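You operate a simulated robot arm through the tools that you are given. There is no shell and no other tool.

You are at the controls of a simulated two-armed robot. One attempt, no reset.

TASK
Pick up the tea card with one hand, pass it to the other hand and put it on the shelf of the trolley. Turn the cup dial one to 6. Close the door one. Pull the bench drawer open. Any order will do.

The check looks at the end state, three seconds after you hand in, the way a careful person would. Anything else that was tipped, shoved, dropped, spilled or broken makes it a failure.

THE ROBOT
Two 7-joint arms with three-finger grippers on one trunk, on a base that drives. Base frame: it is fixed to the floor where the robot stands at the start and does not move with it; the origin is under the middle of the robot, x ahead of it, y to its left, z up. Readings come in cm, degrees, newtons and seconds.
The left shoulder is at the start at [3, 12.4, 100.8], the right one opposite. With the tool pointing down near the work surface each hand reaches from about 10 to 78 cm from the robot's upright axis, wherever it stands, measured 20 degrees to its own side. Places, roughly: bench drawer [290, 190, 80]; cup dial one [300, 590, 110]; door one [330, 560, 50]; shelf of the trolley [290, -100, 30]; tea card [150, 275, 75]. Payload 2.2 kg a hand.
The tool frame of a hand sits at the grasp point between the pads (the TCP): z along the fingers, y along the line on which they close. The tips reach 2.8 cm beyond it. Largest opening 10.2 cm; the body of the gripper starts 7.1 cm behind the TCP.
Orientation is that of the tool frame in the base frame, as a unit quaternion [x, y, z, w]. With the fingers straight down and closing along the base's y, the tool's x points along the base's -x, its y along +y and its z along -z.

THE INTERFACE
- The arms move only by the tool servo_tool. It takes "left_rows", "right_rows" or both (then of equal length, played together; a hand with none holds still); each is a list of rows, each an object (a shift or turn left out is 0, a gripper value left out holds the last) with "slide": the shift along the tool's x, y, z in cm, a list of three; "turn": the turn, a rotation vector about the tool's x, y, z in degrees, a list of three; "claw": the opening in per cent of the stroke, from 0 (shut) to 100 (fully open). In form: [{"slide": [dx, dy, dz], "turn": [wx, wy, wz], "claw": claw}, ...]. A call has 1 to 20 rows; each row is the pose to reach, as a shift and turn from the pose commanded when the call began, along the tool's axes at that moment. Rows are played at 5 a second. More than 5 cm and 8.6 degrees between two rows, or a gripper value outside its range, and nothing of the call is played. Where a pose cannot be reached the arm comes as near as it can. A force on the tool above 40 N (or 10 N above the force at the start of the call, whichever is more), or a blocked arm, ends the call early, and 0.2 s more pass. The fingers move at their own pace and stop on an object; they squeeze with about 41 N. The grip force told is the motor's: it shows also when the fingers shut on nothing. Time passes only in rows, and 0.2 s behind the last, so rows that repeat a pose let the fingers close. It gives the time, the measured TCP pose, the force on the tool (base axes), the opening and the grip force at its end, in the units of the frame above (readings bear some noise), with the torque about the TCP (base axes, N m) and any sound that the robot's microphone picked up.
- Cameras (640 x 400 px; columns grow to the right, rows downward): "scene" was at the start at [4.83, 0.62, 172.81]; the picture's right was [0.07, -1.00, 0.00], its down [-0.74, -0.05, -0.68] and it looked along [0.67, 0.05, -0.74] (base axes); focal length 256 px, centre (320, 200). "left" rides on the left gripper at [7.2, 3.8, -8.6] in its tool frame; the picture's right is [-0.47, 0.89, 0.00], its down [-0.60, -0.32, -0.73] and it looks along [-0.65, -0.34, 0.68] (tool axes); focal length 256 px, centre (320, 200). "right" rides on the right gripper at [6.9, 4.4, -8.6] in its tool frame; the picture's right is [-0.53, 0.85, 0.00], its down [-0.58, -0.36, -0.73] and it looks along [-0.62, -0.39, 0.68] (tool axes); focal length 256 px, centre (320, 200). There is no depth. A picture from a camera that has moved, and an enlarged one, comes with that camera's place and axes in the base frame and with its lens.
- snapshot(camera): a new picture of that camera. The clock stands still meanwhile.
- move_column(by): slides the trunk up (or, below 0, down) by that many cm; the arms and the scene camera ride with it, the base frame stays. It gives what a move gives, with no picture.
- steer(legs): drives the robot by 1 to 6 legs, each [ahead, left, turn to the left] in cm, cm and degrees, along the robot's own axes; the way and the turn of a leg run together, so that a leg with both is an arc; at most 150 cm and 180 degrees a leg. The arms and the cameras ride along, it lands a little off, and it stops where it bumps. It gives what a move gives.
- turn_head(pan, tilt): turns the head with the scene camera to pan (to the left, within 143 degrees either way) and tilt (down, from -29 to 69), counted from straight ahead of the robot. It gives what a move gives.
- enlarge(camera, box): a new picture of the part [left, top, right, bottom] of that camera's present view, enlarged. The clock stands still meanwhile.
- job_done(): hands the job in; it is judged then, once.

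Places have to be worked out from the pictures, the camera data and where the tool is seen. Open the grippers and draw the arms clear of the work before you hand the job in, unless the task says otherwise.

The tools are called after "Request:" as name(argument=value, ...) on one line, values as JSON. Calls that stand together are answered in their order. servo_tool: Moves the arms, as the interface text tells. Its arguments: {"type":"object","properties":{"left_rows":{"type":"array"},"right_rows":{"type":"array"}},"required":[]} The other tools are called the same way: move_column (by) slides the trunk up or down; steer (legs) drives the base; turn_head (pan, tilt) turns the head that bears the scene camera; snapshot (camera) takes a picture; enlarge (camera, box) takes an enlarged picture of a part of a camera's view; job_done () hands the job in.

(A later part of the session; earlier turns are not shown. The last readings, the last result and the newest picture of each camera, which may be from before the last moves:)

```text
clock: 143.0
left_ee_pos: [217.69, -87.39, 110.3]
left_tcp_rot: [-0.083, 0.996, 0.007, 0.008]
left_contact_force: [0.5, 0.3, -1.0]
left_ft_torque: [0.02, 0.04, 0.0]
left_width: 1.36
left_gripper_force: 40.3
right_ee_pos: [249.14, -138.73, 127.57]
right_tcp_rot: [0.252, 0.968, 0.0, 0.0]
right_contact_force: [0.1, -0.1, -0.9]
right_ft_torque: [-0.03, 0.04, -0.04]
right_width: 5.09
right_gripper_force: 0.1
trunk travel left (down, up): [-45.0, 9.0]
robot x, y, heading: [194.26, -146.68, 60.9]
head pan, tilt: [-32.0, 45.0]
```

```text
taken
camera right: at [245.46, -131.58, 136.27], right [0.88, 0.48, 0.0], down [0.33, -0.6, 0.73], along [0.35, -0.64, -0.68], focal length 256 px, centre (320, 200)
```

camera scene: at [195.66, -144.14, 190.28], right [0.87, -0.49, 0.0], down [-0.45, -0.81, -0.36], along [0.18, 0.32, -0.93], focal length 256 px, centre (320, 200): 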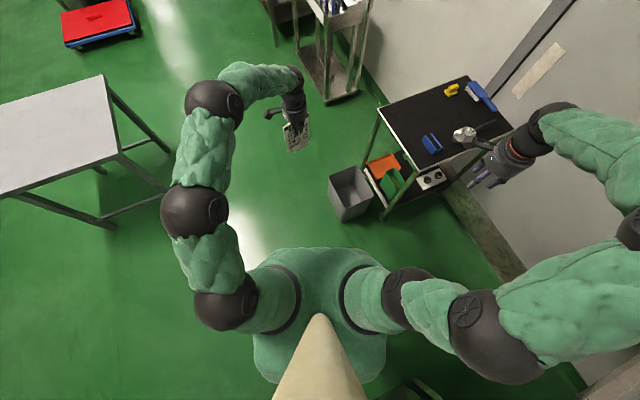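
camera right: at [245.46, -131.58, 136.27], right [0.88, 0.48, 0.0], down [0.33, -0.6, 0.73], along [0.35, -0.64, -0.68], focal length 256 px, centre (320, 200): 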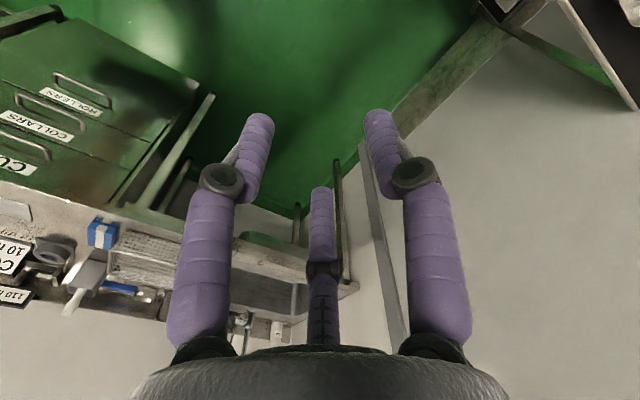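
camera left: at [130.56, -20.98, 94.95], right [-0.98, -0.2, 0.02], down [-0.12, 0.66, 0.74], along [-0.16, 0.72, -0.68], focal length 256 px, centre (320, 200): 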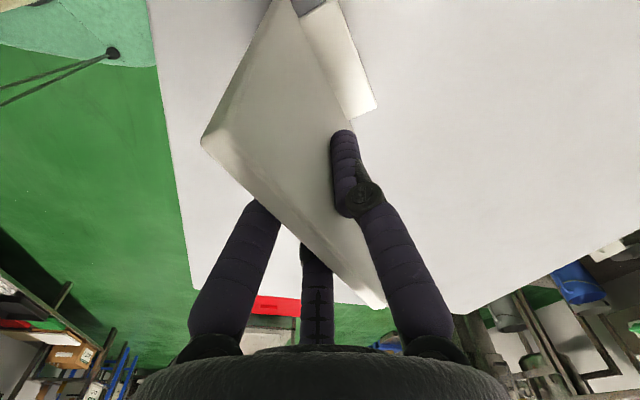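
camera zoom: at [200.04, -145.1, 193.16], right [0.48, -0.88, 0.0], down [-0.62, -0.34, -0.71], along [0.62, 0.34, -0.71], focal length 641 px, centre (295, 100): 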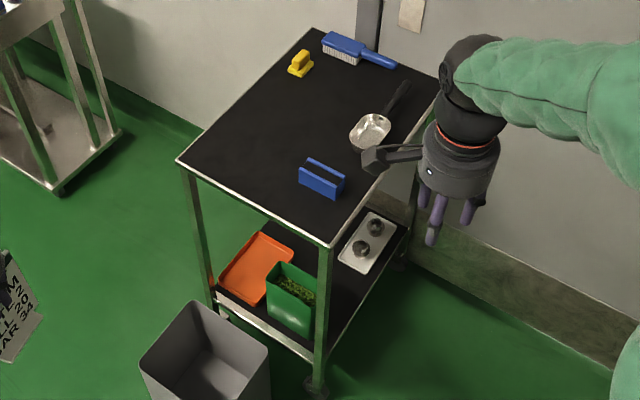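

Free patch on the lower shelf is about x 276–292, y −97…−118, with shelf z≈27 and the trolley top at 85. I tuck the right arm in before moving to the trolley's right side.

Request:
servo_tool(right_rows=[{"slide": [4, -0.5, -2]}, {"slide": [8, -1, -4]}, {"slide": [12, -2, -6]}, {"slide": [16, -3, -8]}, {"slide": [20, -4, -10]}, {"slide": [24, -5, -12]}, {"slide": [28, -5, -15]}, {"slide": [30, -5, -18]}, {"slide": [30, -5, -18]}])

Request:
turn_head(pan=0, tilt=69)

Request:
snapshot(camera="scene")

Request:
turn_head(pan=-80, tilt=40)

Request:
snapshot(camera="scene")

```text
clock: 145.0
left_ee_pos: [217.65, -87.27, 110.34]
left_tcp_rot: [-0.082, 0.997, 0.007, 0.007]
left_contact_force: [0.3, -0.5, -0.9]
left_ft_torque: [-0.01, -0.01, 0.01]
left_width: 1.35
left_gripper_force: 39.8
right_ee_pos: [220.7, -128.58, 145.62]
right_tcp_rot: [0.251, 0.968, 0.001, -0.001]
right_contact_force: [0.1, 0.0, -0.5]
right_ft_torque: [-0.01, 0.03, -0.02]
right_width: 5.11
right_gripper_force: 0.0
trunk travel left (down, up): [-45.0, 9.0]
robot x, y, heading: [194.59, -146.62, 60.8]
head pan, tilt: [-32.0, 45.0]
```

```text
clock: 146.0
left_ee_pos: [217.6, -87.45, 110.43]
left_tcp_rot: [-0.083, 0.997, 0.006, 0.008]
left_contact_force: [-0.2, 0.5, -0.8]
left_ft_torque: [0.01, 0.03, -0.04]
left_width: 1.33
left_gripper_force: 39.8
right_ee_pos: [220.76, -128.47, 145.53]
right_tcp_rot: [0.251, 0.968, 0.001, 0.0]
right_contact_force: [-0.2, 0.0, 0.2]
right_ft_torque: [0.0, 0.01, -0.06]
right_width: 5.09
right_gripper_force: 0.0
trunk travel left (down, up): [-45.0, 9.0]
robot x, y, heading: [194.63, -146.54, 60.8]
head pan, tilt: [0.0, 68.8]
```

```text
taken
camera scene: at [195.65, -144.16, 190.28], right [0.87, -0.49, 0.0], down [-0.45, -0.81, -0.36], along [0.18, 0.32, -0.93], focal length 256 px, centre (320, 200)
```

scene: 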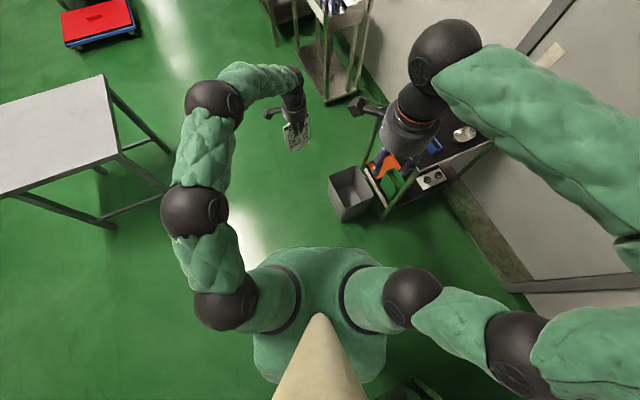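

```text
clock: 147.5
left_ee_pos: [217.71, -87.33, 110.31]
left_tcp_rot: [-0.083, 0.997, 0.006, 0.007]
left_contact_force: [0.4, -0.3, -0.7]
left_ft_torque: [-0.01, 0.02, 0.01]
left_width: 1.35
left_gripper_force: 40.0
right_ee_pos: [220.72, -128.62, 145.55]
right_tcp_rot: [0.251, 0.968, 0.0, 0.0]
right_contact_force: [-0.3, 0.0, -0.7]
right_ft_torque: [0.02, -0.02, 0.03]
right_width: 5.09
right_gripper_force: 0.0
trunk travel left (down, up): [-45.0, 9.0]
robot x, y, heading: [194.28, -146.69, 60.9]
head pan, tilt: [-80.0, 40.0]
```

```text
taken
camera scene: at [200.96, -151.81, 193.89], right [-0.33, -0.95, 0.0], down [-0.61, 0.21, -0.77], along [0.72, -0.25, -0.64], focal length 256 px, centre (320, 200)
```

scene: 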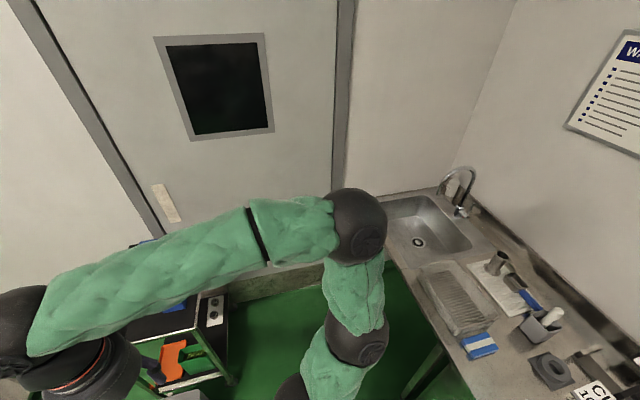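

The right elbow is wide but clear of the counter. I retract the left hand a little and turn it so that the card's plane will lie along the trolley's side-to-side direction.

Request:
servo_tool(left_rows=[{"slide": [0.8, -1, 0], "turn": [0, 0, -7.32]}, {"slide": [1.6, -2, 0], "turn": [0, 0, -14.64]}, {"slide": [2.4, -3, 0], "turn": [0, 0, -21.95]}, {"slide": [3.2, -4, 0], "turn": [0, 0, -29.3]}, {"slide": [4, -5, 0], "turn": [0, 0, -36.6]}, {"slide": [4.8, -6, 0], "turn": [0, 0, -43.9]}, {"slide": [5.6, -7, 0], "turn": [0, 0, -51.2]}, {"slide": [6.4, -8, 0], "turn": [0, 0, -58.6]}, {"slide": [7.2, -9, 0], "turn": [0, 0, -65.9]}, {"slide": [8, -10, 0], "turn": [0, 0, -73.2]}, {"slide": [8.75, -10.9, 0], "turn": [0, 0, -80.5]}, {"slide": [8.75, -10.9, 0], "turn": [0, 0, -80.5]}])

Request:
steer(legs=[[9.3, -81.3, 0]])

Request:
turn_head(pan=10, tilt=60)

Request:
snapshot(camera="scene")

```text
clock: 150.1
left_ee_pos: [210.8, -99.51, 110.07]
left_tcp_rot: [0.707, -0.707, 0.0, -0.009]
left_contact_force: [-0.4, -0.1, -1.3]
left_ft_torque: [0.03, 0.01, -0.05]
left_width: 1.38
left_gripper_force: 40.0
right_ee_pos: [220.67, -128.6, 145.55]
right_tcp_rot: [0.251, 0.968, 0.0, 0.0]
right_contact_force: [0.4, -0.6, -0.3]
right_ft_torque: [0.0, 0.02, 0.01]
right_width: 5.12
right_gripper_force: 0.0
trunk travel left (down, up): [-45.0, 9.0]
robot x, y, heading: [194.54, -146.4, 60.9]
head pan, tilt: [-80.0, 40.0]
```

```text
clock: 154.5
left_ee_pos: [285.94, -130.58, 109.95]
left_tcp_rot: [0.708, -0.706, 0.001, -0.01]
left_contact_force: [-0.2, 0.3, -1.3]
left_ft_torque: [-0.01, -0.01, 0.0]
left_width: 1.34
left_gripper_force: 40.3
right_ee_pos: [295.88, -159.54, 145.63]
right_tcp_rot: [0.249, 0.968, 0.0, 0.0]
right_contact_force: [-0.9, 0.3, 0.1]
right_ft_torque: [0.02, 0.02, -0.02]
right_width: 5.11
right_gripper_force: 0.2
trunk travel left (down, up): [-45.0, 9.0]
robot x, y, heading: [269.62, -177.5, 60.9]
head pan, tilt: [-80.0, 40.0]
```

```text
clock: 156.1
left_ee_pos: [285.92, -130.72, 110.1]
left_tcp_rot: [0.708, -0.706, 0.0, -0.01]
left_contact_force: [-0.1, -0.6, -1.0]
left_ft_torque: [-0.01, -0.01, 0.01]
left_width: 1.34
left_gripper_force: 40.0
right_ee_pos: [295.91, -159.58, 145.51]
right_tcp_rot: [0.249, 0.968, 0.0, -0.001]
right_contact_force: [-0.2, 0.0, 1.7]
right_ft_torque: [-0.01, -0.02, -0.01]
right_width: 5.09
right_gripper_force: 0.1
trunk travel left (down, up): [-45.0, 9.0]
robot x, y, heading: [269.9, -177.5, 61.1]
head pan, tilt: [10.0, 60.0]
```

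```text
taken
camera scene: at [270.4, -173.82, 191.22], right [0.95, -0.32, 0.0], down [-0.28, -0.82, -0.5], along [0.16, 0.47, -0.87], focal length 256 px, centre (320, 200)
```

scene: 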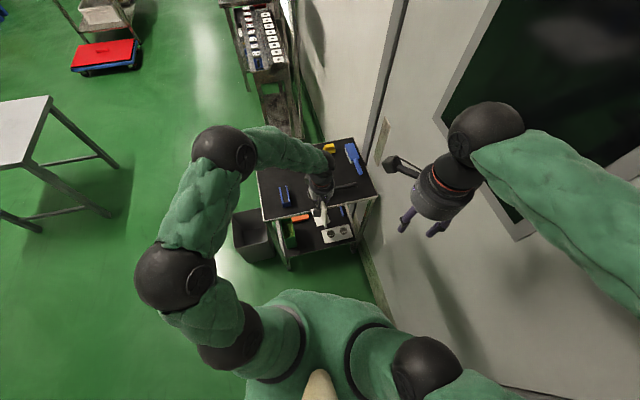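

The vertical grip brings the elbow too close to the trolley's leg, so I'll need another approach. First I check whether the card has slipped in the left grip.

Request:
snapshot(camera="left")

Request:
turn_head(pan=20, tilt=45)

Request:
snapshot(camera="scene")

Request:
enlarge(camera="scene", box=[260, 160, 420, 320])

```text
taken
camera left: at [282.13, -137.99, 118.45], right [-0.89, 0.46, -0.01], down [0.3, 0.59, 0.74], along [0.35, 0.66, -0.67], focal length 256 px, centre (320, 200)
```

left: 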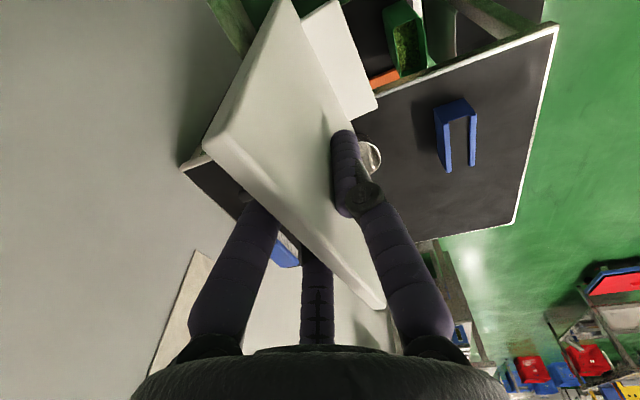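

```text
clock: 156.9
left_ee_pos: [285.96, -130.62, 110.06]
left_tcp_rot: [0.708, -0.706, 0.0, -0.01]
left_contact_force: [-0.4, 0.0, -1.3]
left_ft_torque: [0.03, 0.01, -0.02]
left_width: 1.34
left_gripper_force: 40.1
right_ee_pos: [296.0, -159.55, 145.54]
right_tcp_rot: [0.25, 0.968, 0.0, 0.0]
right_contact_force: [-0.6, 0.2, 0.7]
right_ft_torque: [0.02, 0.0, -0.01]
right_width: 5.1
right_gripper_force: 0.1
trunk travel left (down, up): [-45.0, 9.0]
robot x, y, heading: [269.88, -177.57, 60.7]
head pan, tilt: [20.0, 45.0]
```

```text
taken
camera scene: at [269.49, -172.09, 193.16], right [0.99, -0.16, 0.0], down [-0.11, -0.7, -0.71], along [0.11, 0.7, -0.71], focal length 256 px, centre (320, 200)
```

scene: 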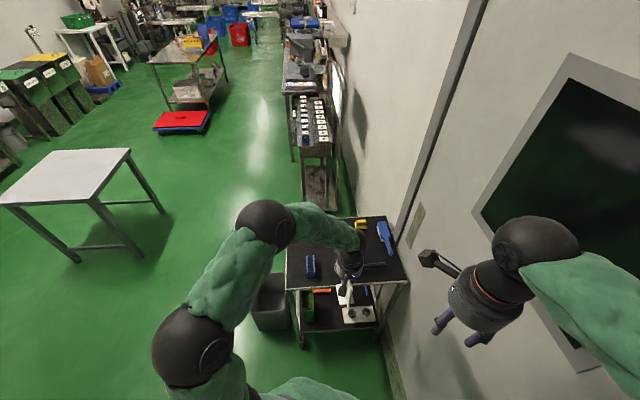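

```text
2.50 times, centred on (340, 240) of scene
camera zoom: at [269.49, -172.09, 193.16], right [0.99, -0.16, 0.0], down [-0.11, -0.7, -0.71], along [0.11, 0.7, -0.71], focal length 641 px, centre (270, 100)
```

zoom: 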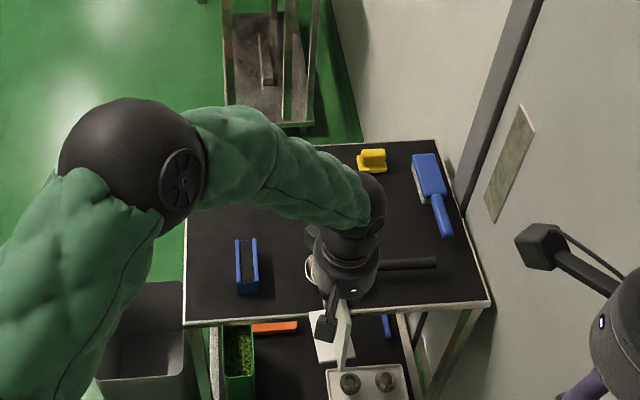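

No slip in this grip. The better way in is from the trolley's open left side with the hand pointing; for that I return to the white table and regrip the card by its near edge. Driving back the way I came.

Request:
steer(legs=[[-9.3, 81.3, 0], [0, 0, 119.5], [0, -143, 0]])

Request:
turn_head(pan=0, tilt=55)

Request:
snapshot(camera="scene")

```text
clock: 173.0
left_ee_pos: [140.96, -13.15, 110.06]
left_tcp_rot: [0.964, 0.266, -0.008, -0.005]
left_contact_force: [-0.1, -0.3, -1.6]
left_ft_torque: [-0.01, 0.02, 0.01]
left_width: 1.36
left_gripper_force: 40.1
right_ee_pos: [160.78, 10.28, 145.64]
right_tcp_rot: [0.718, -0.696, 0.0, 0.0]
right_contact_force: [0.2, -0.2, -0.9]
right_ft_torque: [0.03, 0.02, 0.02]
right_width: 5.11
right_gripper_force: 0.0
trunk travel left (down, up): [-45.0, 9.0]
robot x, y, heading: [189.79, -3.42, -178.2]
head pan, tilt: [20.0, 45.0]
```

```text
clock: 173.8
left_ee_pos: [140.85, -13.28, 110.04]
left_tcp_rot: [0.964, 0.265, -0.009, -0.005]
left_contact_force: [0.1, 0.4, -0.9]
left_ft_torque: [0.02, 0.0, -0.02]
left_width: 1.35
left_gripper_force: 40.4
right_ee_pos: [160.83, 10.22, 145.57]
right_tcp_rot: [0.718, -0.696, -0.001, 0.0]
right_contact_force: [-0.1, -0.2, 0.4]
right_ft_torque: [0.01, 0.02, 0.0]
right_width: 5.09
right_gripper_force: 0.1
trunk travel left (down, up): [-45.0, 9.0]
robot x, y, heading: [189.64, -2.6, -178.3]
head pan, tilt: [0.0, 55.0]
```

```text
taken
camera scene: at [185.28, -3.27, 191.82], right [-0.03, 1.0, 0.0], down [0.82, 0.03, -0.57], along [-0.57, -0.02, -0.82], focal length 256 px, centre (320, 200)
```

scene: 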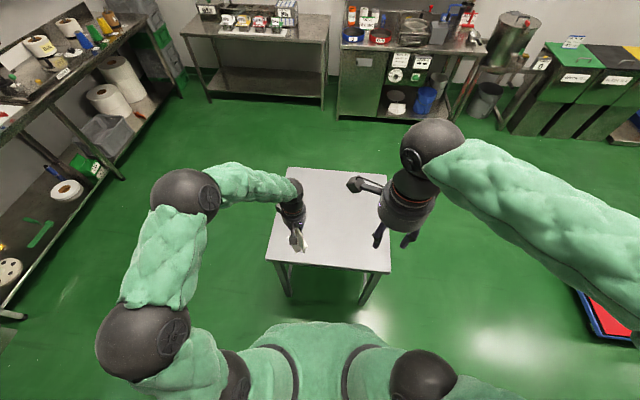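

I turn the left hand back 79° and move the card over the table, then lower it to the grasp height recorded before (TCP z≈86.4).

Request:
servo_tool(left_rows=[{"slide": [-0.9, -0.6, 0], "turn": [0, 0, 7.2]}, {"slide": [-1.8, -1.2, 0], "turn": [0, 0, 14.4]}, {"slide": [-2.7, -1.9, 0], "turn": [0, 0, 21.5]}, {"slide": [-3.6, -2.5, 0], "turn": [0, 0, 28.7]}, {"slide": [-4.5, -3.1, 0], "turn": [0, 0, 35.9]}, {"slide": [-5.3, -3.7, 0], "turn": [0, 0, 43.1]}, {"slide": [-6.2, -4.3, 0], "turn": [0, 0, 50.3]}, {"slide": [-7.1, -4.9, 3], "turn": [0, 0, 57.5]}, {"slide": [-8, -5.6, 6], "turn": [0, 0, 64.6]}, {"slide": [-8.9, -6.2, 9], "turn": [0, 0, 71.8]}, {"slide": [-9.8, -6.8, 12], "turn": [0, 0, 79]}, {"slide": [-9.8, -6.8, 16], "turn": [0, 0, 79]}, {"slide": [-9.8, -6.8, 20], "turn": [0, 0, 79]}, {"slide": [-9.8, -6.8, 22], "turn": [0, 0, 79]}, {"slide": [-9.8, -6.8, 22], "turn": [0, 0, 79]}])

Request:
snapshot(camera="left")

```text
clock: 177.1
left_ee_pos: [128.59, -12.23, 88.25]
left_tcp_rot: [0.913, -0.409, -0.01, 0.001]
left_contact_force: [-0.6, 0.7, -0.3]
left_ft_torque: [0.02, 0.02, 0.0]
left_width: 1.37
left_gripper_force: 39.4
right_ee_pos: [160.76, 10.13, 145.54]
right_tcp_rot: [0.718, -0.696, 0.001, 0.0]
right_contact_force: [0.3, 0.0, -0.4]
right_ft_torque: [0.0, 0.02, 0.04]
right_width: 5.11
right_gripper_force: 0.1
trunk travel left (down, up): [-45.0, 9.0]
robot x, y, heading: [189.43, -3.25, -178.1]
head pan, tilt: [0.0, 55.0]
```

```text
taken
camera left: at [130.76, -20.28, 96.62], right [-0.97, -0.24, 0.02], down [-0.15, 0.66, 0.74], along [-0.19, 0.71, -0.68], focal length 256 px, centre (320, 200)
```

left: 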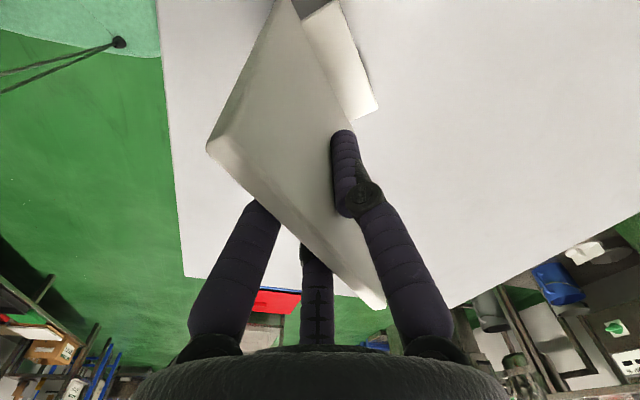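

The card hangs ~1.5–2 cm above the table. I lower slowly in small steps.

Request:
servo_tool(left_rows=[{"slide": [0, 0, 0.5]}, {"slide": [0, 0, 1]}, {"slide": [0, 0, 1.4]}, {"slide": [0, 0, 1.7]}, {"slide": [0, 0, 1.7]}])

```text
clock: 178.2
left_ee_pos: [128.59, -12.23, 86.69]
left_tcp_rot: [0.913, -0.408, -0.011, 0.002]
left_contact_force: [0.3, -0.3, -0.9]
left_ft_torque: [0.0, -0.02, -0.01]
left_width: 1.35
left_gripper_force: 40.2
right_ee_pos: [160.73, 10.11, 145.56]
right_tcp_rot: [0.718, -0.696, 0.001, 0.0]
right_contact_force: [-0.4, 0.6, 0.9]
right_ft_torque: [-0.02, 0.02, 0.01]
right_width: 5.09
right_gripper_force: 0.1
trunk travel left (down, up): [-45.0, 9.0]
robot x, y, heading: [189.6, -3.11, -178.5]
head pan, tilt: [0.0, 55.0]
```

Request:
servo_tool(left_rows=[{"slide": [0, 0, 0.3]}, {"slide": [0, 0, 0.5]}, {"slide": [0, 0, 0.5]}])

```text
clock: 179.1
left_ee_pos: [128.56, -12.35, 86.44]
left_tcp_rot: [0.913, -0.407, -0.013, 0.003]
left_contact_force: [2.8, 0.3, 30.0]
left_ft_torque: [-0.82, -1.2, 0.07]
left_width: 1.36
left_gripper_force: 39.8
right_ee_pos: [161.17, 10.15, 145.55]
right_tcp_rot: [0.718, -0.696, 0.0, 0.001]
right_contact_force: [-0.3, 0.1, 0.2]
right_ft_torque: [0.01, -0.01, 0.0]
right_width: 5.09
right_gripper_force: 0.0
trunk travel left (down, up): [-45.0, 9.0]
robot x, y, heading: [189.4, -2.9, -178.3]
head pan, tilt: [0.0, 55.0]
```

The card stands on the table (30 N at z 86.44, as expected). I ease off, release, and lift the hand straight up.

Request:
servo_tool(left_rows=[{"slide": [0, 0, -0.2]}, {"slide": [0, 0, -0.2]}, {"slide": [0, 0, -0.2], "claw": 40}, {"slide": [0, 0, -0.2], "claw": 80}, {"slide": [0, 0, -0.2], "claw": 80}, {"slide": [0, 0, -4], "claw": 80}, {"slide": [0, 0, -8]}, {"slide": [0, 0, -12]}, {"slide": [0, 0, -16]}, {"slide": [0, 0, -20]}])

Request:
snapshot(camera="left")

Request:
enlarge(camera="scene", box=[250, 140, 410, 280])

```text
clock: 181.2
left_ee_pos: [129.0, -12.38, 106.11]
left_tcp_rot: [0.913, -0.408, -0.01, 0.001]
left_contact_force: [-0.2, 0.5, 0.1]
left_ft_torque: [0.01, 0.02, 0.02]
left_width: 8.16
left_gripper_force: 0.0
right_ee_pos: [160.76, 10.14, 145.6]
right_tcp_rot: [0.719, -0.696, 0.0, 0.0]
right_contact_force: [-0.1, -0.8, 0.4]
right_ft_torque: [0.0, 0.03, 0.01]
right_width: 5.08
right_gripper_force: 0.1
trunk travel left (down, up): [-45.0, 9.0]
robot x, y, heading: [189.76, -3.3, -178.3]
head pan, tilt: [0.0, 55.0]
```

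```text
taken
camera left: at [131.22, -20.44, 114.69], right [-0.97, -0.24, 0.02], down [-0.15, 0.66, 0.74], along [-0.19, 0.71, -0.68], focal length 256 px, centre (320, 200)
```

left: 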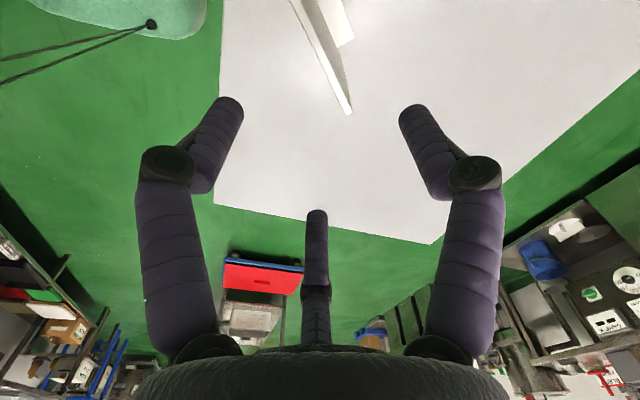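

```text
2.86 times, centred on (330, 210) of scene
camera zoom: at [185.38, -3.23, 191.82], right [-0.03, 1.0, 0.0], down [0.82, 0.03, -0.57], along [-0.57, -0.02, -0.82], focal length 733 px, centre (291, 171)
```

zoom: 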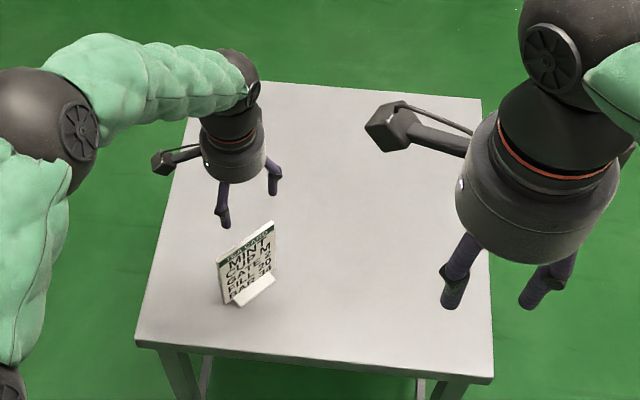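

The card stands well. Now I swing the left hand to 40° pitch, pointing along the card's plane, and stop short behind its near edge.

Request:
servo_tool(left_rows=[{"slide": [2.1, 0, 1], "turn": [0, -7.2, 0], "claw": 75}, {"slide": [4.2, 0, 2.5], "turn": [0, -14.4, 0]}, {"slide": [6.3, 0.1, 4], "turn": [0, -21.5, 0]}, {"slide": [8.4, 0.1, 5.5], "turn": [0, -28.7, 0]}, {"slide": [10.5, 0.1, 7.3], "turn": [0, -35.9, 0]}, {"slide": [12.5, 0.2, 9.2], "turn": [0, -43, 0]}, {"slide": [14.46, 0.2, 11], "turn": [0, -50, 0]}, {"slide": [14.46, 0.2, 11], "turn": [0, -50, 0]}])

Request:
snapshot(camera="left")

Request:
enlarge(camera="scene", box=[250, 140, 410, 280])

```text
clock: 183.1
left_ee_pos: [138.19, -23.28, 94.95]
left_tcp_rot: [0.823, -0.371, -0.395, -0.171]
left_contact_force: [-0.9, 0.4, 0.3]
left_ft_torque: [0.0, 0.01, 0.02]
left_width: 7.65
left_gripper_force: 0.1
right_ee_pos: [160.75, 10.1, 145.51]
right_tcp_rot: [0.718, -0.696, 0.0, 0.0]
right_contact_force: [0.5, -0.3, 0.8]
right_ft_torque: [-0.06, -0.02, -0.01]
right_width: 5.1
right_gripper_force: 0.0
trunk travel left (down, up): [-45.0, 9.0]
robot x, y, heading: [189.72, -3.07, -177.9]
head pan, tilt: [0.0, 55.0]
```

```text
taken
camera left: at [142.88, -34.19, 94.7], right [-0.85, -0.37, 0.37], down [0.37, 0.08, 0.93], along [-0.37, 0.93, 0.07], focal length 256 px, centre (320, 200)
```

left: 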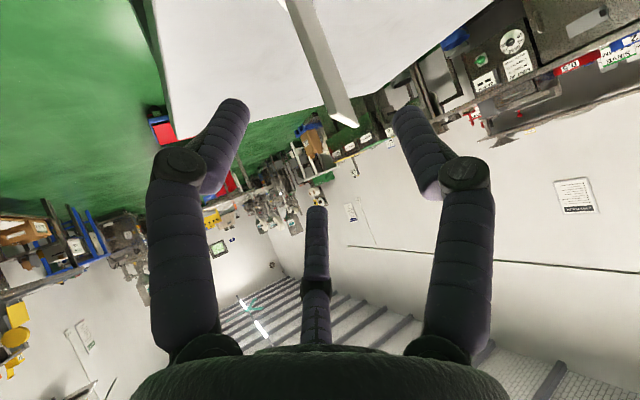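

```text
2.86 times, centred on (330, 210) of scene
camera zoom: at [185.26, -3.1, 191.82], right [-0.03, 1.0, 0.0], down [0.82, 0.02, -0.57], along [-0.57, -0.02, -0.82], focal length 733 px, centre (291, 171)
```

zoom: 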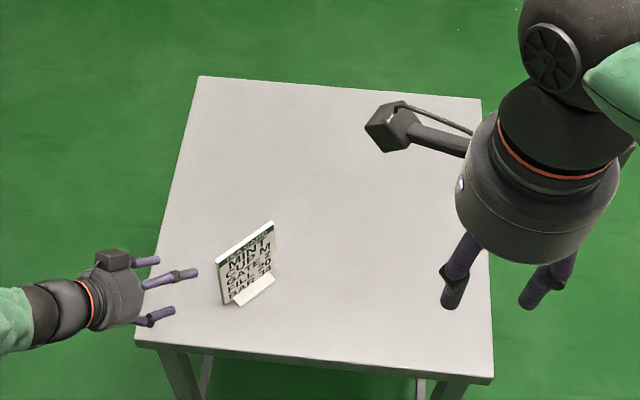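

The plate edge is centred between the fingers. I advance along the tool axis and close.

Request:
servo_tool(left_rows=[{"slide": [0.1, -0.1, 4]}, {"slide": [0.2, -0.2, 8]}, {"slide": [0.3, -0.2, 11]}, {"slide": [0.3, -0.2, 13.8]}, {"slide": [0.3, -0.2, 13.8]}])

Request:
snapshot(camera="left")

Request:
enlarge(camera="scene", box=[290, 160, 370, 240])

```text
clock: 184.2
left_ee_pos: [131.3, -15.41, 85.92]
left_tcp_rot: [0.823, -0.37, -0.395, -0.17]
left_contact_force: [-0.1, -0.4, 0.9]
left_ft_torque: [0.01, -0.05, 0.0]
left_width: 7.64
left_gripper_force: 0.0
right_ee_pos: [160.83, 10.08, 145.74]
right_tcp_rot: [0.718, -0.696, 0.0, 0.001]
right_contact_force: [0.6, 0.2, 0.8]
right_ft_torque: [0.02, -0.03, -0.01]
right_width: 5.1
right_gripper_force: 0.1
trunk travel left (down, up): [-45.0, 9.0]
robot x, y, heading: [189.44, -3.21, -178.3]
head pan, tilt: [0.0, 55.0]
```

```text
taken
camera left: at [135.97, -26.26, 85.7], right [-0.85, -0.37, 0.37], down [0.37, 0.08, 0.93], along [-0.37, 0.93, 0.07], focal length 256 px, centre (320, 200)
```

left: 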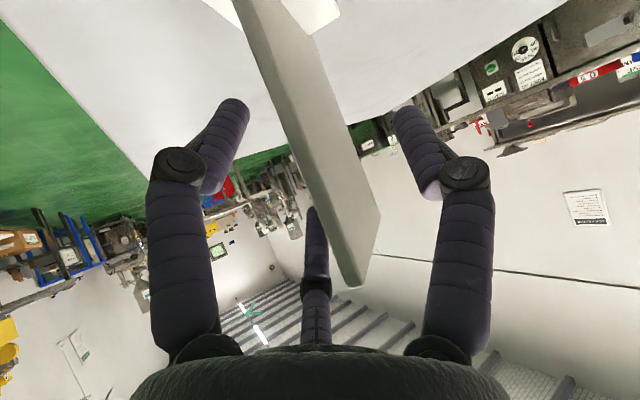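

```text
5.00 times, centred on (330, 200) of scene
camera zoom: at [185.4, -3.29, 191.83], right [-0.03, 1.0, 0.0], down [0.82, 0.03, -0.57], along [-0.57, -0.02, -0.82], focal length 1282 px, centre (270, 200)
```

zoom: 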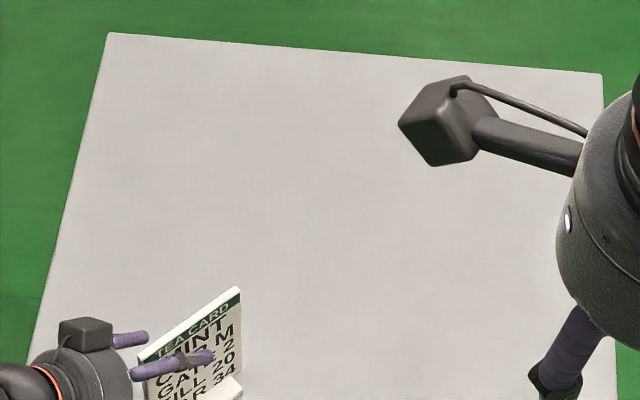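

I close on the edge, lift, and check the hold.

Request:
servo_tool(left_rows=[{"claw": 40}, {"claw": 0}, {"claw": 0}, {"claw": 0}, {"claw": 0}, {"claw": 0}])

Request:
snapshot(camera="left")

Request:
servo_tool(left_rows=[{"slide": [-1.5, 0, -1.3]}, {"slide": [-4.6, 0, -3.8]}, {"slide": [-7.7, 0, -6.3]}, {"slide": [-10.8, 0, -8.9]}, {"slide": [-13.9, 0, -11.4]}, {"slide": [-17, 0, -14]}, {"slide": [-19, 0, -15.7]}])

Request:
snapshot(camera="left")

Request:
snapshot(camera="scene")

```text
clock: 185.7
left_ee_pos: [131.19, -15.3, 85.79]
left_tcp_rot: [0.822, -0.371, -0.396, -0.172]
left_contact_force: [-0.2, -0.4, 1.5]
left_ft_torque: [0.0, -0.04, -0.05]
left_width: 1.34
left_gripper_force: 40.5
right_ee_pos: [160.81, 10.15, 145.52]
right_tcp_rot: [0.718, -0.696, 0.001, 0.0]
right_contact_force: [-0.7, 0.4, -1.8]
right_ft_torque: [0.04, 0.02, -0.01]
right_width: 5.13
right_gripper_force: 0.0
trunk travel left (down, up): [-45.0, 9.0]
robot x, y, heading: [189.44, -3.35, -178.3]
head pan, tilt: [0.0, 55.0]
```

```text
taken
camera left: at [135.93, -26.25, 85.68], right [-0.85, -0.37, 0.37], down [0.37, 0.08, 0.93], along [-0.37, 0.93, 0.07], focal length 256 px, centre (320, 200)
```

left: 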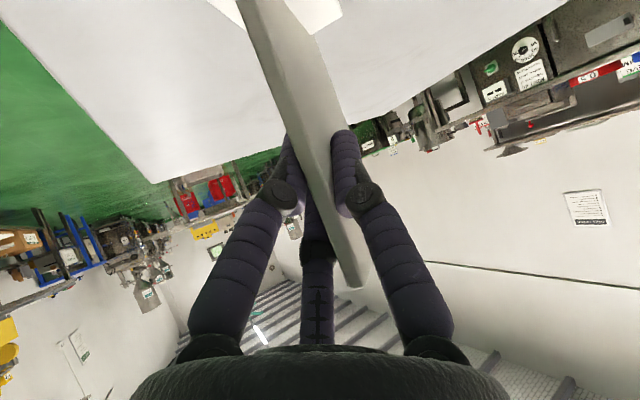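

```text
clock: 187.2
left_ee_pos: [131.71, -15.27, 110.66]
left_tcp_rot: [0.823, -0.371, -0.396, -0.171]
left_contact_force: [0.4, 1.0, -1.5]
left_ft_torque: [-0.01, -0.01, 0.02]
left_width: 1.32
left_gripper_force: 40.3
right_ee_pos: [160.74, 10.21, 145.57]
right_tcp_rot: [0.718, -0.696, -0.001, 0.0]
right_contact_force: [0.4, 0.7, 0.4]
right_ft_torque: [0.0, -0.02, -0.01]
right_width: 5.09
right_gripper_force: 0.0
trunk travel left (down, up): [-45.0, 9.0]
robot x, y, heading: [189.64, -3.36, -178.2]
head pan, tilt: [0.0, 55.0]
```

```text
taken
camera left: at [136.37, -26.28, 110.41], right [-0.85, -0.37, 0.37], down [0.37, 0.08, 0.93], along [-0.37, 0.93, 0.07], focal length 256 px, centre (320, 200)
```

left: 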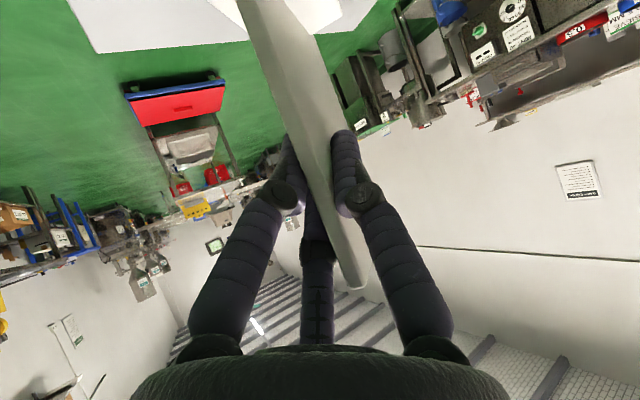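

```text
taken
camera scene: at [185.34, -3.22, 191.82], right [-0.03, 1.0, 0.0], down [0.82, 0.03, -0.57], along [-0.57, -0.02, -0.82], focal length 256 px, centre (320, 200)
```

scene: 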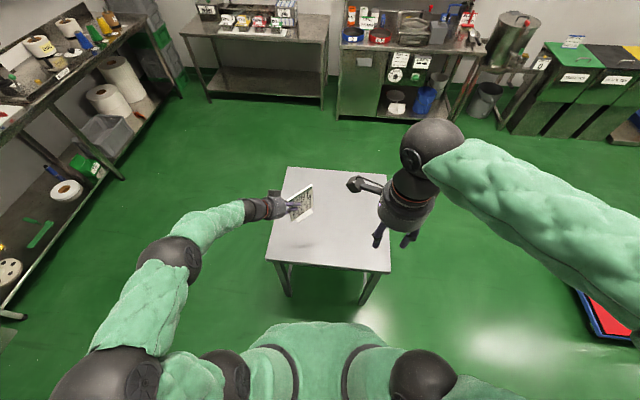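

The card is held firmly by its edge, about 10.8 cm above its bottom. I turn to heading −40° and drive to a spot west of the trolley to look at the clearances there.

Request:
steer(legs=[[0, 0, 138], [28, -22, 0]])

Request:
turn_head(pan=30, tilt=40)

Request:
snapshot(camera="scene")

Request:
turn_head(pan=5, tilt=45)

Request:
snapshot(camera="scene")

```text
clock: 195.3
left_ee_pos: [249.28, -66.65, 110.63]
left_tcp_rot: [0.636, 0.641, -0.299, 0.31]
left_contact_force: [0.1, -0.1, -0.8]
left_ft_torque: [0.02, 0.03, 0.02]
left_width: 1.34
left_gripper_force: 39.8
right_ee_pos: [210.58, -66.92, 145.5]
right_tcp_rot: [0.903, 0.43, 0.001, -0.001]
right_contact_force: [-0.2, -0.6, 0.0]
right_ft_torque: [0.01, 0.01, 0.01]
right_width: 5.1
right_gripper_force: 0.1
trunk travel left (down, up): [-45.0, 9.0]
robot x, y, heading: [197.2, -37.92, -39.0]
head pan, tilt: [0.0, 55.0]
```

```text
clock: 196.2
left_ee_pos: [249.21, -66.78, 110.62]
left_tcp_rot: [0.636, 0.641, -0.299, 0.31]
left_contact_force: [-0.6, 0.4, 0.0]
left_ft_torque: [0.08, 0.0, 0.01]
left_width: 1.33
left_gripper_force: 40.1
right_ee_pos: [210.51, -66.8, 145.47]
right_tcp_rot: [0.903, 0.429, 0.0, 0.0]
right_contact_force: [0.1, -0.1, -0.1]
right_ft_torque: [0.0, 0.0, 0.0]
right_width: 5.11
right_gripper_force: 0.1
trunk travel left (down, up): [-45.0, 9.0]
robot x, y, heading: [197.73, -37.83, -39.2]
head pan, tilt: [30.0, 40.0]
```

```text
taken
camera scene: at [203.49, -37.28, 193.89], right [-0.16, -0.99, 0.0], down [-0.63, 0.1, -0.77], along [0.76, -0.12, -0.64], focal length 256 px, centre (320, 200)
```

scene: 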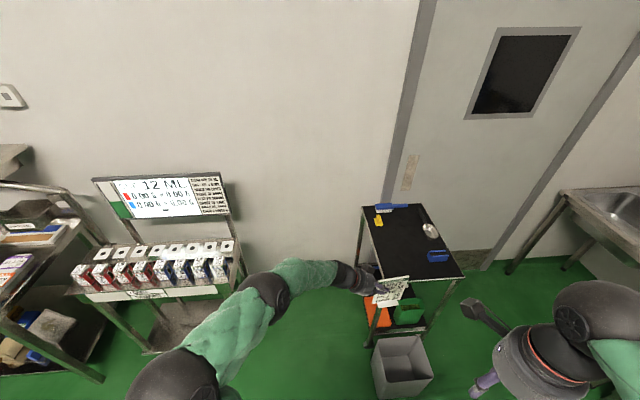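

```text
clock: 197.1
left_ee_pos: [249.37, -66.73, 110.62]
left_tcp_rot: [0.635, 0.641, -0.298, 0.31]
left_contact_force: [0.3, 0.3, -1.4]
left_ft_torque: [0.04, 0.01, -0.03]
left_width: 1.36
left_gripper_force: 39.7
right_ee_pos: [210.56, -66.7, 145.58]
right_tcp_rot: [0.903, 0.429, 0.0, 0.0]
right_contact_force: [0.6, 0.0, 0.3]
right_ft_torque: [-0.02, -0.01, -0.01]
right_width: 5.11
right_gripper_force: 0.1
trunk travel left (down, up): [-45.0, 9.0]
robot x, y, heading: [197.71, -37.86, -39.0]
head pan, tilt: [5.0, 45.0]
```

```text
taken
camera scene: at [201.84, -40.49, 193.16], right [-0.56, -0.83, 0.0], down [-0.59, 0.4, -0.71], along [0.59, -0.4, -0.71], focal length 256 px, centre (320, 200)
```

scene: 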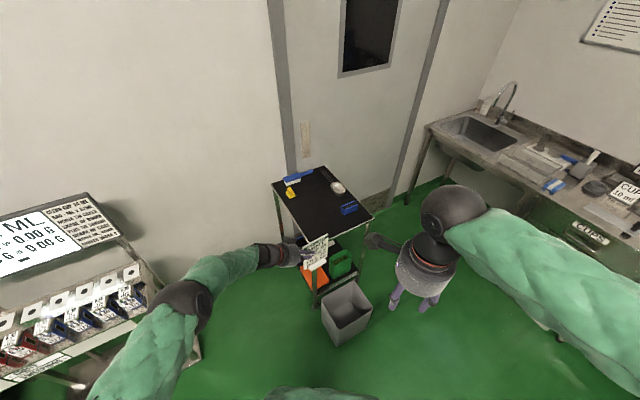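

The cup stand (x≥275, y≥−8) crowds the left arm's elbow on this side, while the trolley's right side is open and suits the right arm. So I'll pass the card on to the right hand, with opposed sideways grips. First the left hand yaws to point straight right.

Request:
servo_tool(left_rows=[{"slide": [0.1, -2, -0.2], "turn": [6.4, -0.1, 5.1]}, {"slide": [0.2, -4, -0.4], "turn": [12.7, -0.2, 10.3]}, {"slide": [0.4, -6, -0.6], "turn": [19.1, -0.3, 15.4]}, {"slide": [0.5, -8, -0.8], "turn": [25.4, -0.4, 20.6]}, {"slide": [0.6, -9.9, -0.9], "turn": [31.8, -0.5, 25.7]}, {"slide": [0.6, -9.9, -0.9], "turn": [31.8, -0.5, 25.7]}])

Request:
servo_tool(right_rows=[{"slide": [-2, 2.7, 2.5], "turn": [0, 6.3, 0], "claw": 75}, {"slide": [-4, 5.4, 5], "turn": [0, 12.5, 0]}, {"slide": [-6, 8.2, 7.5], "turn": [0, 18.8, 0]}, {"slide": [-8, 10.9, 10], "turn": [0, 25, 0]}, {"slide": [-10, 13.6, 12.5], "turn": [0, 31.3, 0]}, {"slide": [-12, 16.4, 15], "turn": [0, 37.5, 0]}, {"slide": [-14, 19.1, 17.7], "turn": [0, 43.8, 0]}, {"slide": [-15.7, 21.8, 20.5], "turn": [0, 50, 0]}, {"slide": [-15.7, 21.8, 20.5], "turn": [0, 50, 0]}])

Request:
turn_head(pan=0, tilt=55)

Request:
snapshot(camera="scene")

Request:
snapshot(camera="right")

```text
clock: 198.5
left_ee_pos: [239.27, -65.72, 110.47]
left_tcp_rot: [0.819, 0.379, -0.388, 0.186]
left_contact_force: [-0.6, -0.2, -1.0]
left_ft_torque: [0.03, -0.01, 0.02]
left_width: 1.37
left_gripper_force: 39.8
right_ee_pos: [210.6, -66.72, 145.55]
right_tcp_rot: [0.903, 0.429, 0.0, 0.001]
right_contact_force: [-0.4, 0.3, -0.3]
right_ft_torque: [-0.03, 0.0, -0.02]
right_width: 5.12
right_gripper_force: 0.0
trunk travel left (down, up): [-45.0, 9.0]
robot x, y, heading: [197.53, -38.06, -39.1]
head pan, tilt: [5.0, 45.0]
```

```text
clock: 200.5
left_ee_pos: [239.3, -65.56, 110.61]
left_tcp_rot: [0.819, 0.378, -0.389, 0.187]
left_contact_force: [0.2, 0.9, -0.1]
left_ft_torque: [0.06, -0.05, 0.03]
left_width: 1.35
left_gripper_force: 39.8
right_ee_pos: [217.5, -92.77, 125.09]
right_tcp_rot: [0.818, 0.389, 0.383, -0.181]
right_contact_force: [0.0, 0.6, -0.3]
right_ft_torque: [-0.03, 0.0, -0.06]
right_width: 7.66
right_gripper_force: 0.1
trunk travel left (down, up): [-45.0, 9.0]
robot x, y, heading: [197.72, -38.08, -39.4]
head pan, tilt: [5.0, 45.0]
```

```text
clock: 201.2
left_ee_pos: [239.46, -65.75, 110.53]
left_tcp_rot: [0.819, 0.379, -0.388, 0.186]
left_contact_force: [0.4, -0.7, 0.2]
left_ft_torque: [0.04, -0.07, -0.02]
left_width: 1.35
left_gripper_force: 39.3
right_ee_pos: [217.51, -92.81, 125.09]
right_tcp_rot: [0.818, 0.388, 0.383, -0.182]
right_contact_force: [-0.2, -0.1, 0.4]
right_ft_torque: [0.04, 0.02, 0.01]
right_width: 7.65
right_gripper_force: 0.0
trunk travel left (down, up): [-45.0, 9.0]
robot x, y, heading: [197.34, -37.83, -39.1]
head pan, tilt: [0.0, 55.0]
```

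```text
taken
camera scene: at [200.72, -40.58, 191.82], right [-0.63, -0.78, 0.0], down [-0.63, 0.52, -0.57], along [0.44, -0.36, -0.82], focal length 256 px, centre (320, 200)
```

scene: 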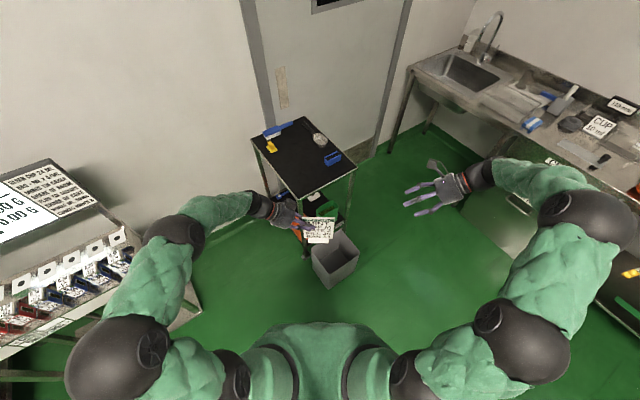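

```text
taken
camera right: at [219.69, -97.24, 135.93], right [0.44, -0.8, -0.41], down [-0.87, -0.49, 0.03], along [-0.22, 0.35, -0.91], focal length 256 px, centre (320, 200)
```

right: 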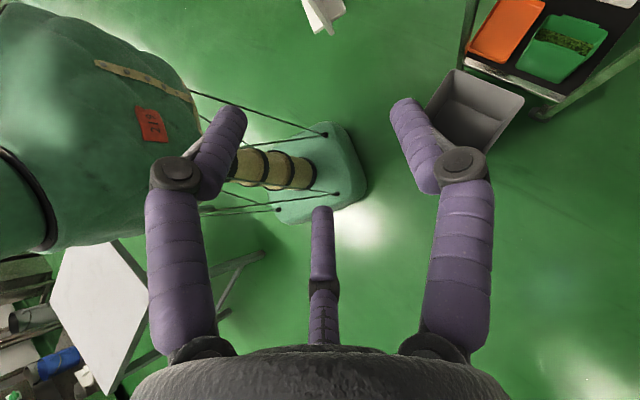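

The hands face each other properly. I bring the right hand to a pre-grip point short of the card's right edge and check.

Request:
servo_tool(right_rows=[{"slide": [1.4, 0, 4.4]}, {"slide": [2.8, -0.1, 8.9]}, {"slide": [4.2, -0.2, 13.3]}, {"slide": [5.5, -0.2, 17.75]}, {"slide": [5.5, -0.2, 17.75]}])

Request:
snapshot(camera="right")

Request:
enlarge(camera="scene", box=[250, 160, 410, 280])

```text
clock: 202.4
left_ee_pos: [239.24, -65.88, 110.5]
left_tcp_rot: [0.819, 0.38, -0.388, 0.186]
left_contact_force: [0.7, 0.5, -1.1]
left_ft_torque: [0.09, -0.06, 0.01]
left_width: 1.35
left_gripper_force: 40.5
right_ee_pos: [228.03, -79.42, 117.9]
right_tcp_rot: [0.818, 0.389, 0.383, -0.182]
right_contact_force: [0.6, 0.2, 0.5]
right_ft_torque: [0.04, 0.01, -0.02]
right_width: 7.63
right_gripper_force: 0.0
trunk travel left (down, up): [-45.0, 9.0]
robot x, y, heading: [197.23, -37.88, -39.2]
head pan, tilt: [0.0, 55.0]
```

```text
taken
camera right: at [230.25, -83.84, 128.68], right [0.44, -0.8, -0.41], down [-0.87, -0.49, 0.03], along [-0.22, 0.35, -0.91], focal length 256 px, centre (320, 200)
```

right: 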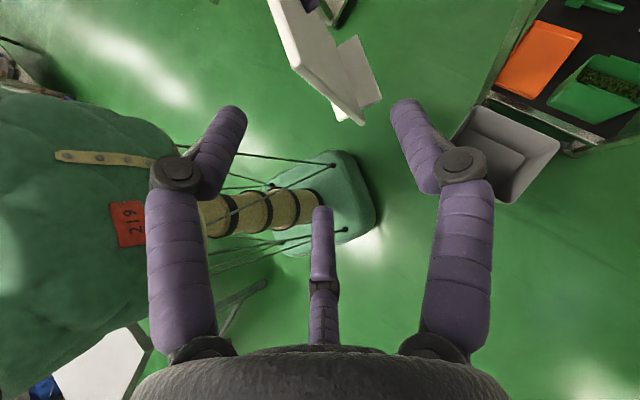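

```text
3.33 times, centred on (330, 220) of scene
camera zoom: at [200.56, -40.57, 191.82], right [-0.63, -0.77, 0.0], down [-0.63, 0.52, -0.57], along [0.44, -0.36, -0.82], focal length 855 px, centre (287, 133)
```

zoom: 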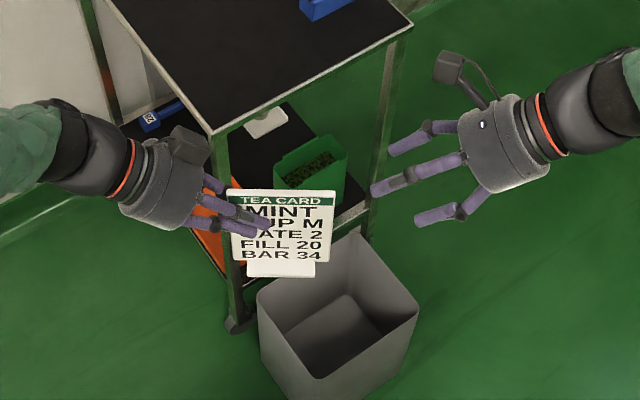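

Projections agree with what is seen. I advance the right hand 14 cm onto the card's right edge and look before closing.

Request:
servo_tool(right_rows=[{"slide": [0, 0, 4]}, {"slide": [0, 0, 8]}, {"slide": [0, 0, 11]}, {"slide": [0, 0, 13.8]}, {"slide": [0, 0, 13.8]}])

Request:
snapshot(camera="right")

Request:
enlarge(camera="scene", box=[270, 170, 390, 260])

```text
clock: 203.6
left_ee_pos: [239.34, -65.74, 110.55]
left_tcp_rot: [0.819, 0.379, -0.389, 0.186]
left_contact_force: [-0.8, 0.5, -0.1]
left_ft_torque: [0.02, 0.01, -0.01]
left_width: 1.35
left_gripper_force: 40.1
right_ee_pos: [234.91, -71.16, 109.04]
right_tcp_rot: [0.818, 0.389, 0.382, -0.182]
right_contact_force: [-0.4, 0.7, 0.2]
right_ft_torque: [0.01, -0.01, -0.02]
right_width: 7.66
right_gripper_force: 0.1
trunk travel left (down, up): [-45.0, 9.0]
robot x, y, heading: [197.47, -37.7, -39.2]
head pan, tilt: [0.0, 55.0]
```

```text
taken
camera right: at [237.02, -75.53, 119.83], right [0.44, -0.8, -0.41], down [-0.87, -0.49, 0.03], along [-0.22, 0.34, -0.91], focal length 256 px, centre (320, 200)
```

right: 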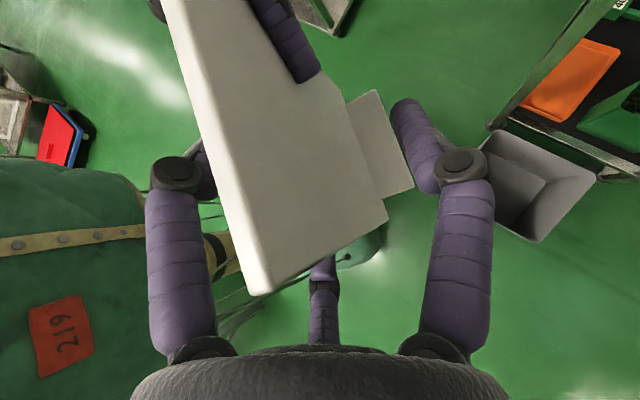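

```text
4.44 times, centred on (330, 215) of scene
camera zoom: at [200.62, -40.52, 191.82], right [-0.63, -0.77, 0.0], down [-0.63, 0.52, -0.57], along [0.44, -0.36, -0.82], focal length 1140 px, centre (276, 133)
```

zoom: 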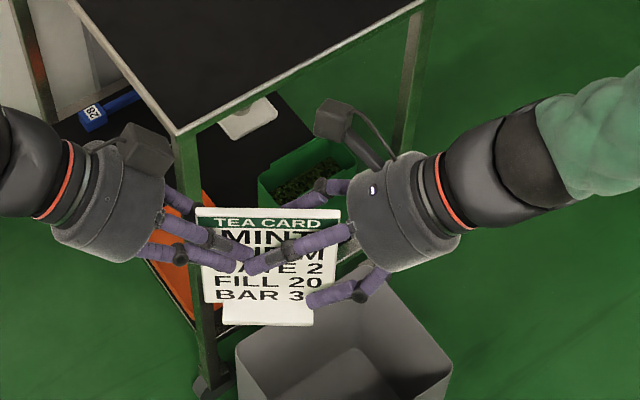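

The finger tips of both hands are near each other, so I shift the right hand 1.5 cm lower and slightly back, then close it.

Request:
servo_tool(right_rows=[{"slide": [-0.8, 0, 0.2]}, {"slide": [-1.66, 0, 0.35]}, {"slide": [-1.66, 0, 0.35]}])

Request:
servo_tool(right_rows=[{"claw": 50}, {"claw": 25}, {"claw": 0}, {"claw": 0}, {"claw": 0}])

Request:
snapshot(camera="right")

Request:
enlarge(camera="scene", box=[270, 170, 390, 260])

```text
clock: 204.4
left_ee_pos: [239.33, -65.66, 110.51]
left_tcp_rot: [0.819, 0.379, -0.388, 0.187]
left_contact_force: [-0.2, 0.1, -0.2]
left_ft_torque: [0.05, -0.03, -0.02]
left_width: 1.34
left_gripper_force: 39.6
right_ee_pos: [234.33, -71.64, 107.45]
right_tcp_rot: [0.819, 0.389, 0.382, -0.181]
right_contact_force: [0.2, -0.7, 0.2]
right_ft_torque: [0.03, -0.02, -0.02]
right_width: 7.66
right_gripper_force: 0.0
trunk travel left (down, up): [-45.0, 9.0]
robot x, y, heading: [197.55, -37.78, -38.8]
head pan, tilt: [0.0, 55.0]
```

```text
clock: 205.6
left_ee_pos: [239.29, -65.68, 110.65]
left_tcp_rot: [0.819, 0.379, -0.388, 0.186]
left_contact_force: [0.1, 1.1, 2.6]
left_ft_torque: [0.05, 0.29, 0.38]
left_width: 1.35
left_gripper_force: 40.2
right_ee_pos: [234.45, -71.88, 107.53]
right_tcp_rot: [0.819, 0.388, 0.381, -0.182]
right_contact_force: [0.4, -0.2, -3.4]
right_ft_torque: [-0.2, -0.08, -0.47]
right_width: 1.37
right_gripper_force: 39.9
trunk travel left (down, up): [-45.0, 9.0]
robot x, y, heading: [197.7, -38.19, -39.3]
head pan, tilt: [0.0, 55.0]
```

```text
taken
camera right: at [236.53, -76.19, 118.33], right [0.44, -0.8, -0.41], down [-0.87, -0.49, 0.03], along [-0.22, 0.34, -0.91], focal length 256 px, centre (320, 200)
```

right: 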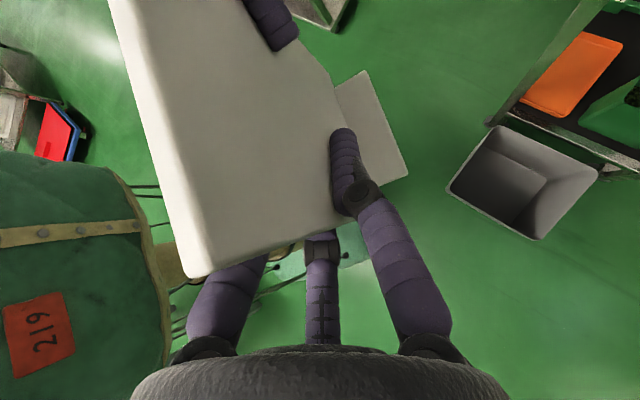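

```text
4.44 times, centred on (330, 215) of scene
camera zoom: at [200.71, -40.51, 191.82], right [-0.63, -0.77, 0.0], down [-0.63, 0.52, -0.57], along [0.44, -0.36, -0.82], focal length 1140 px, centre (276, 133)
```

zoom: 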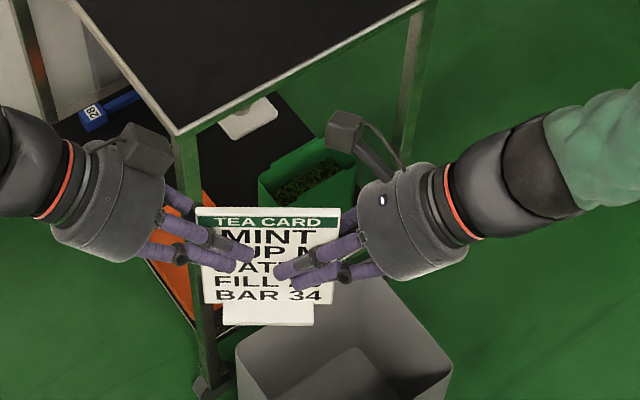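

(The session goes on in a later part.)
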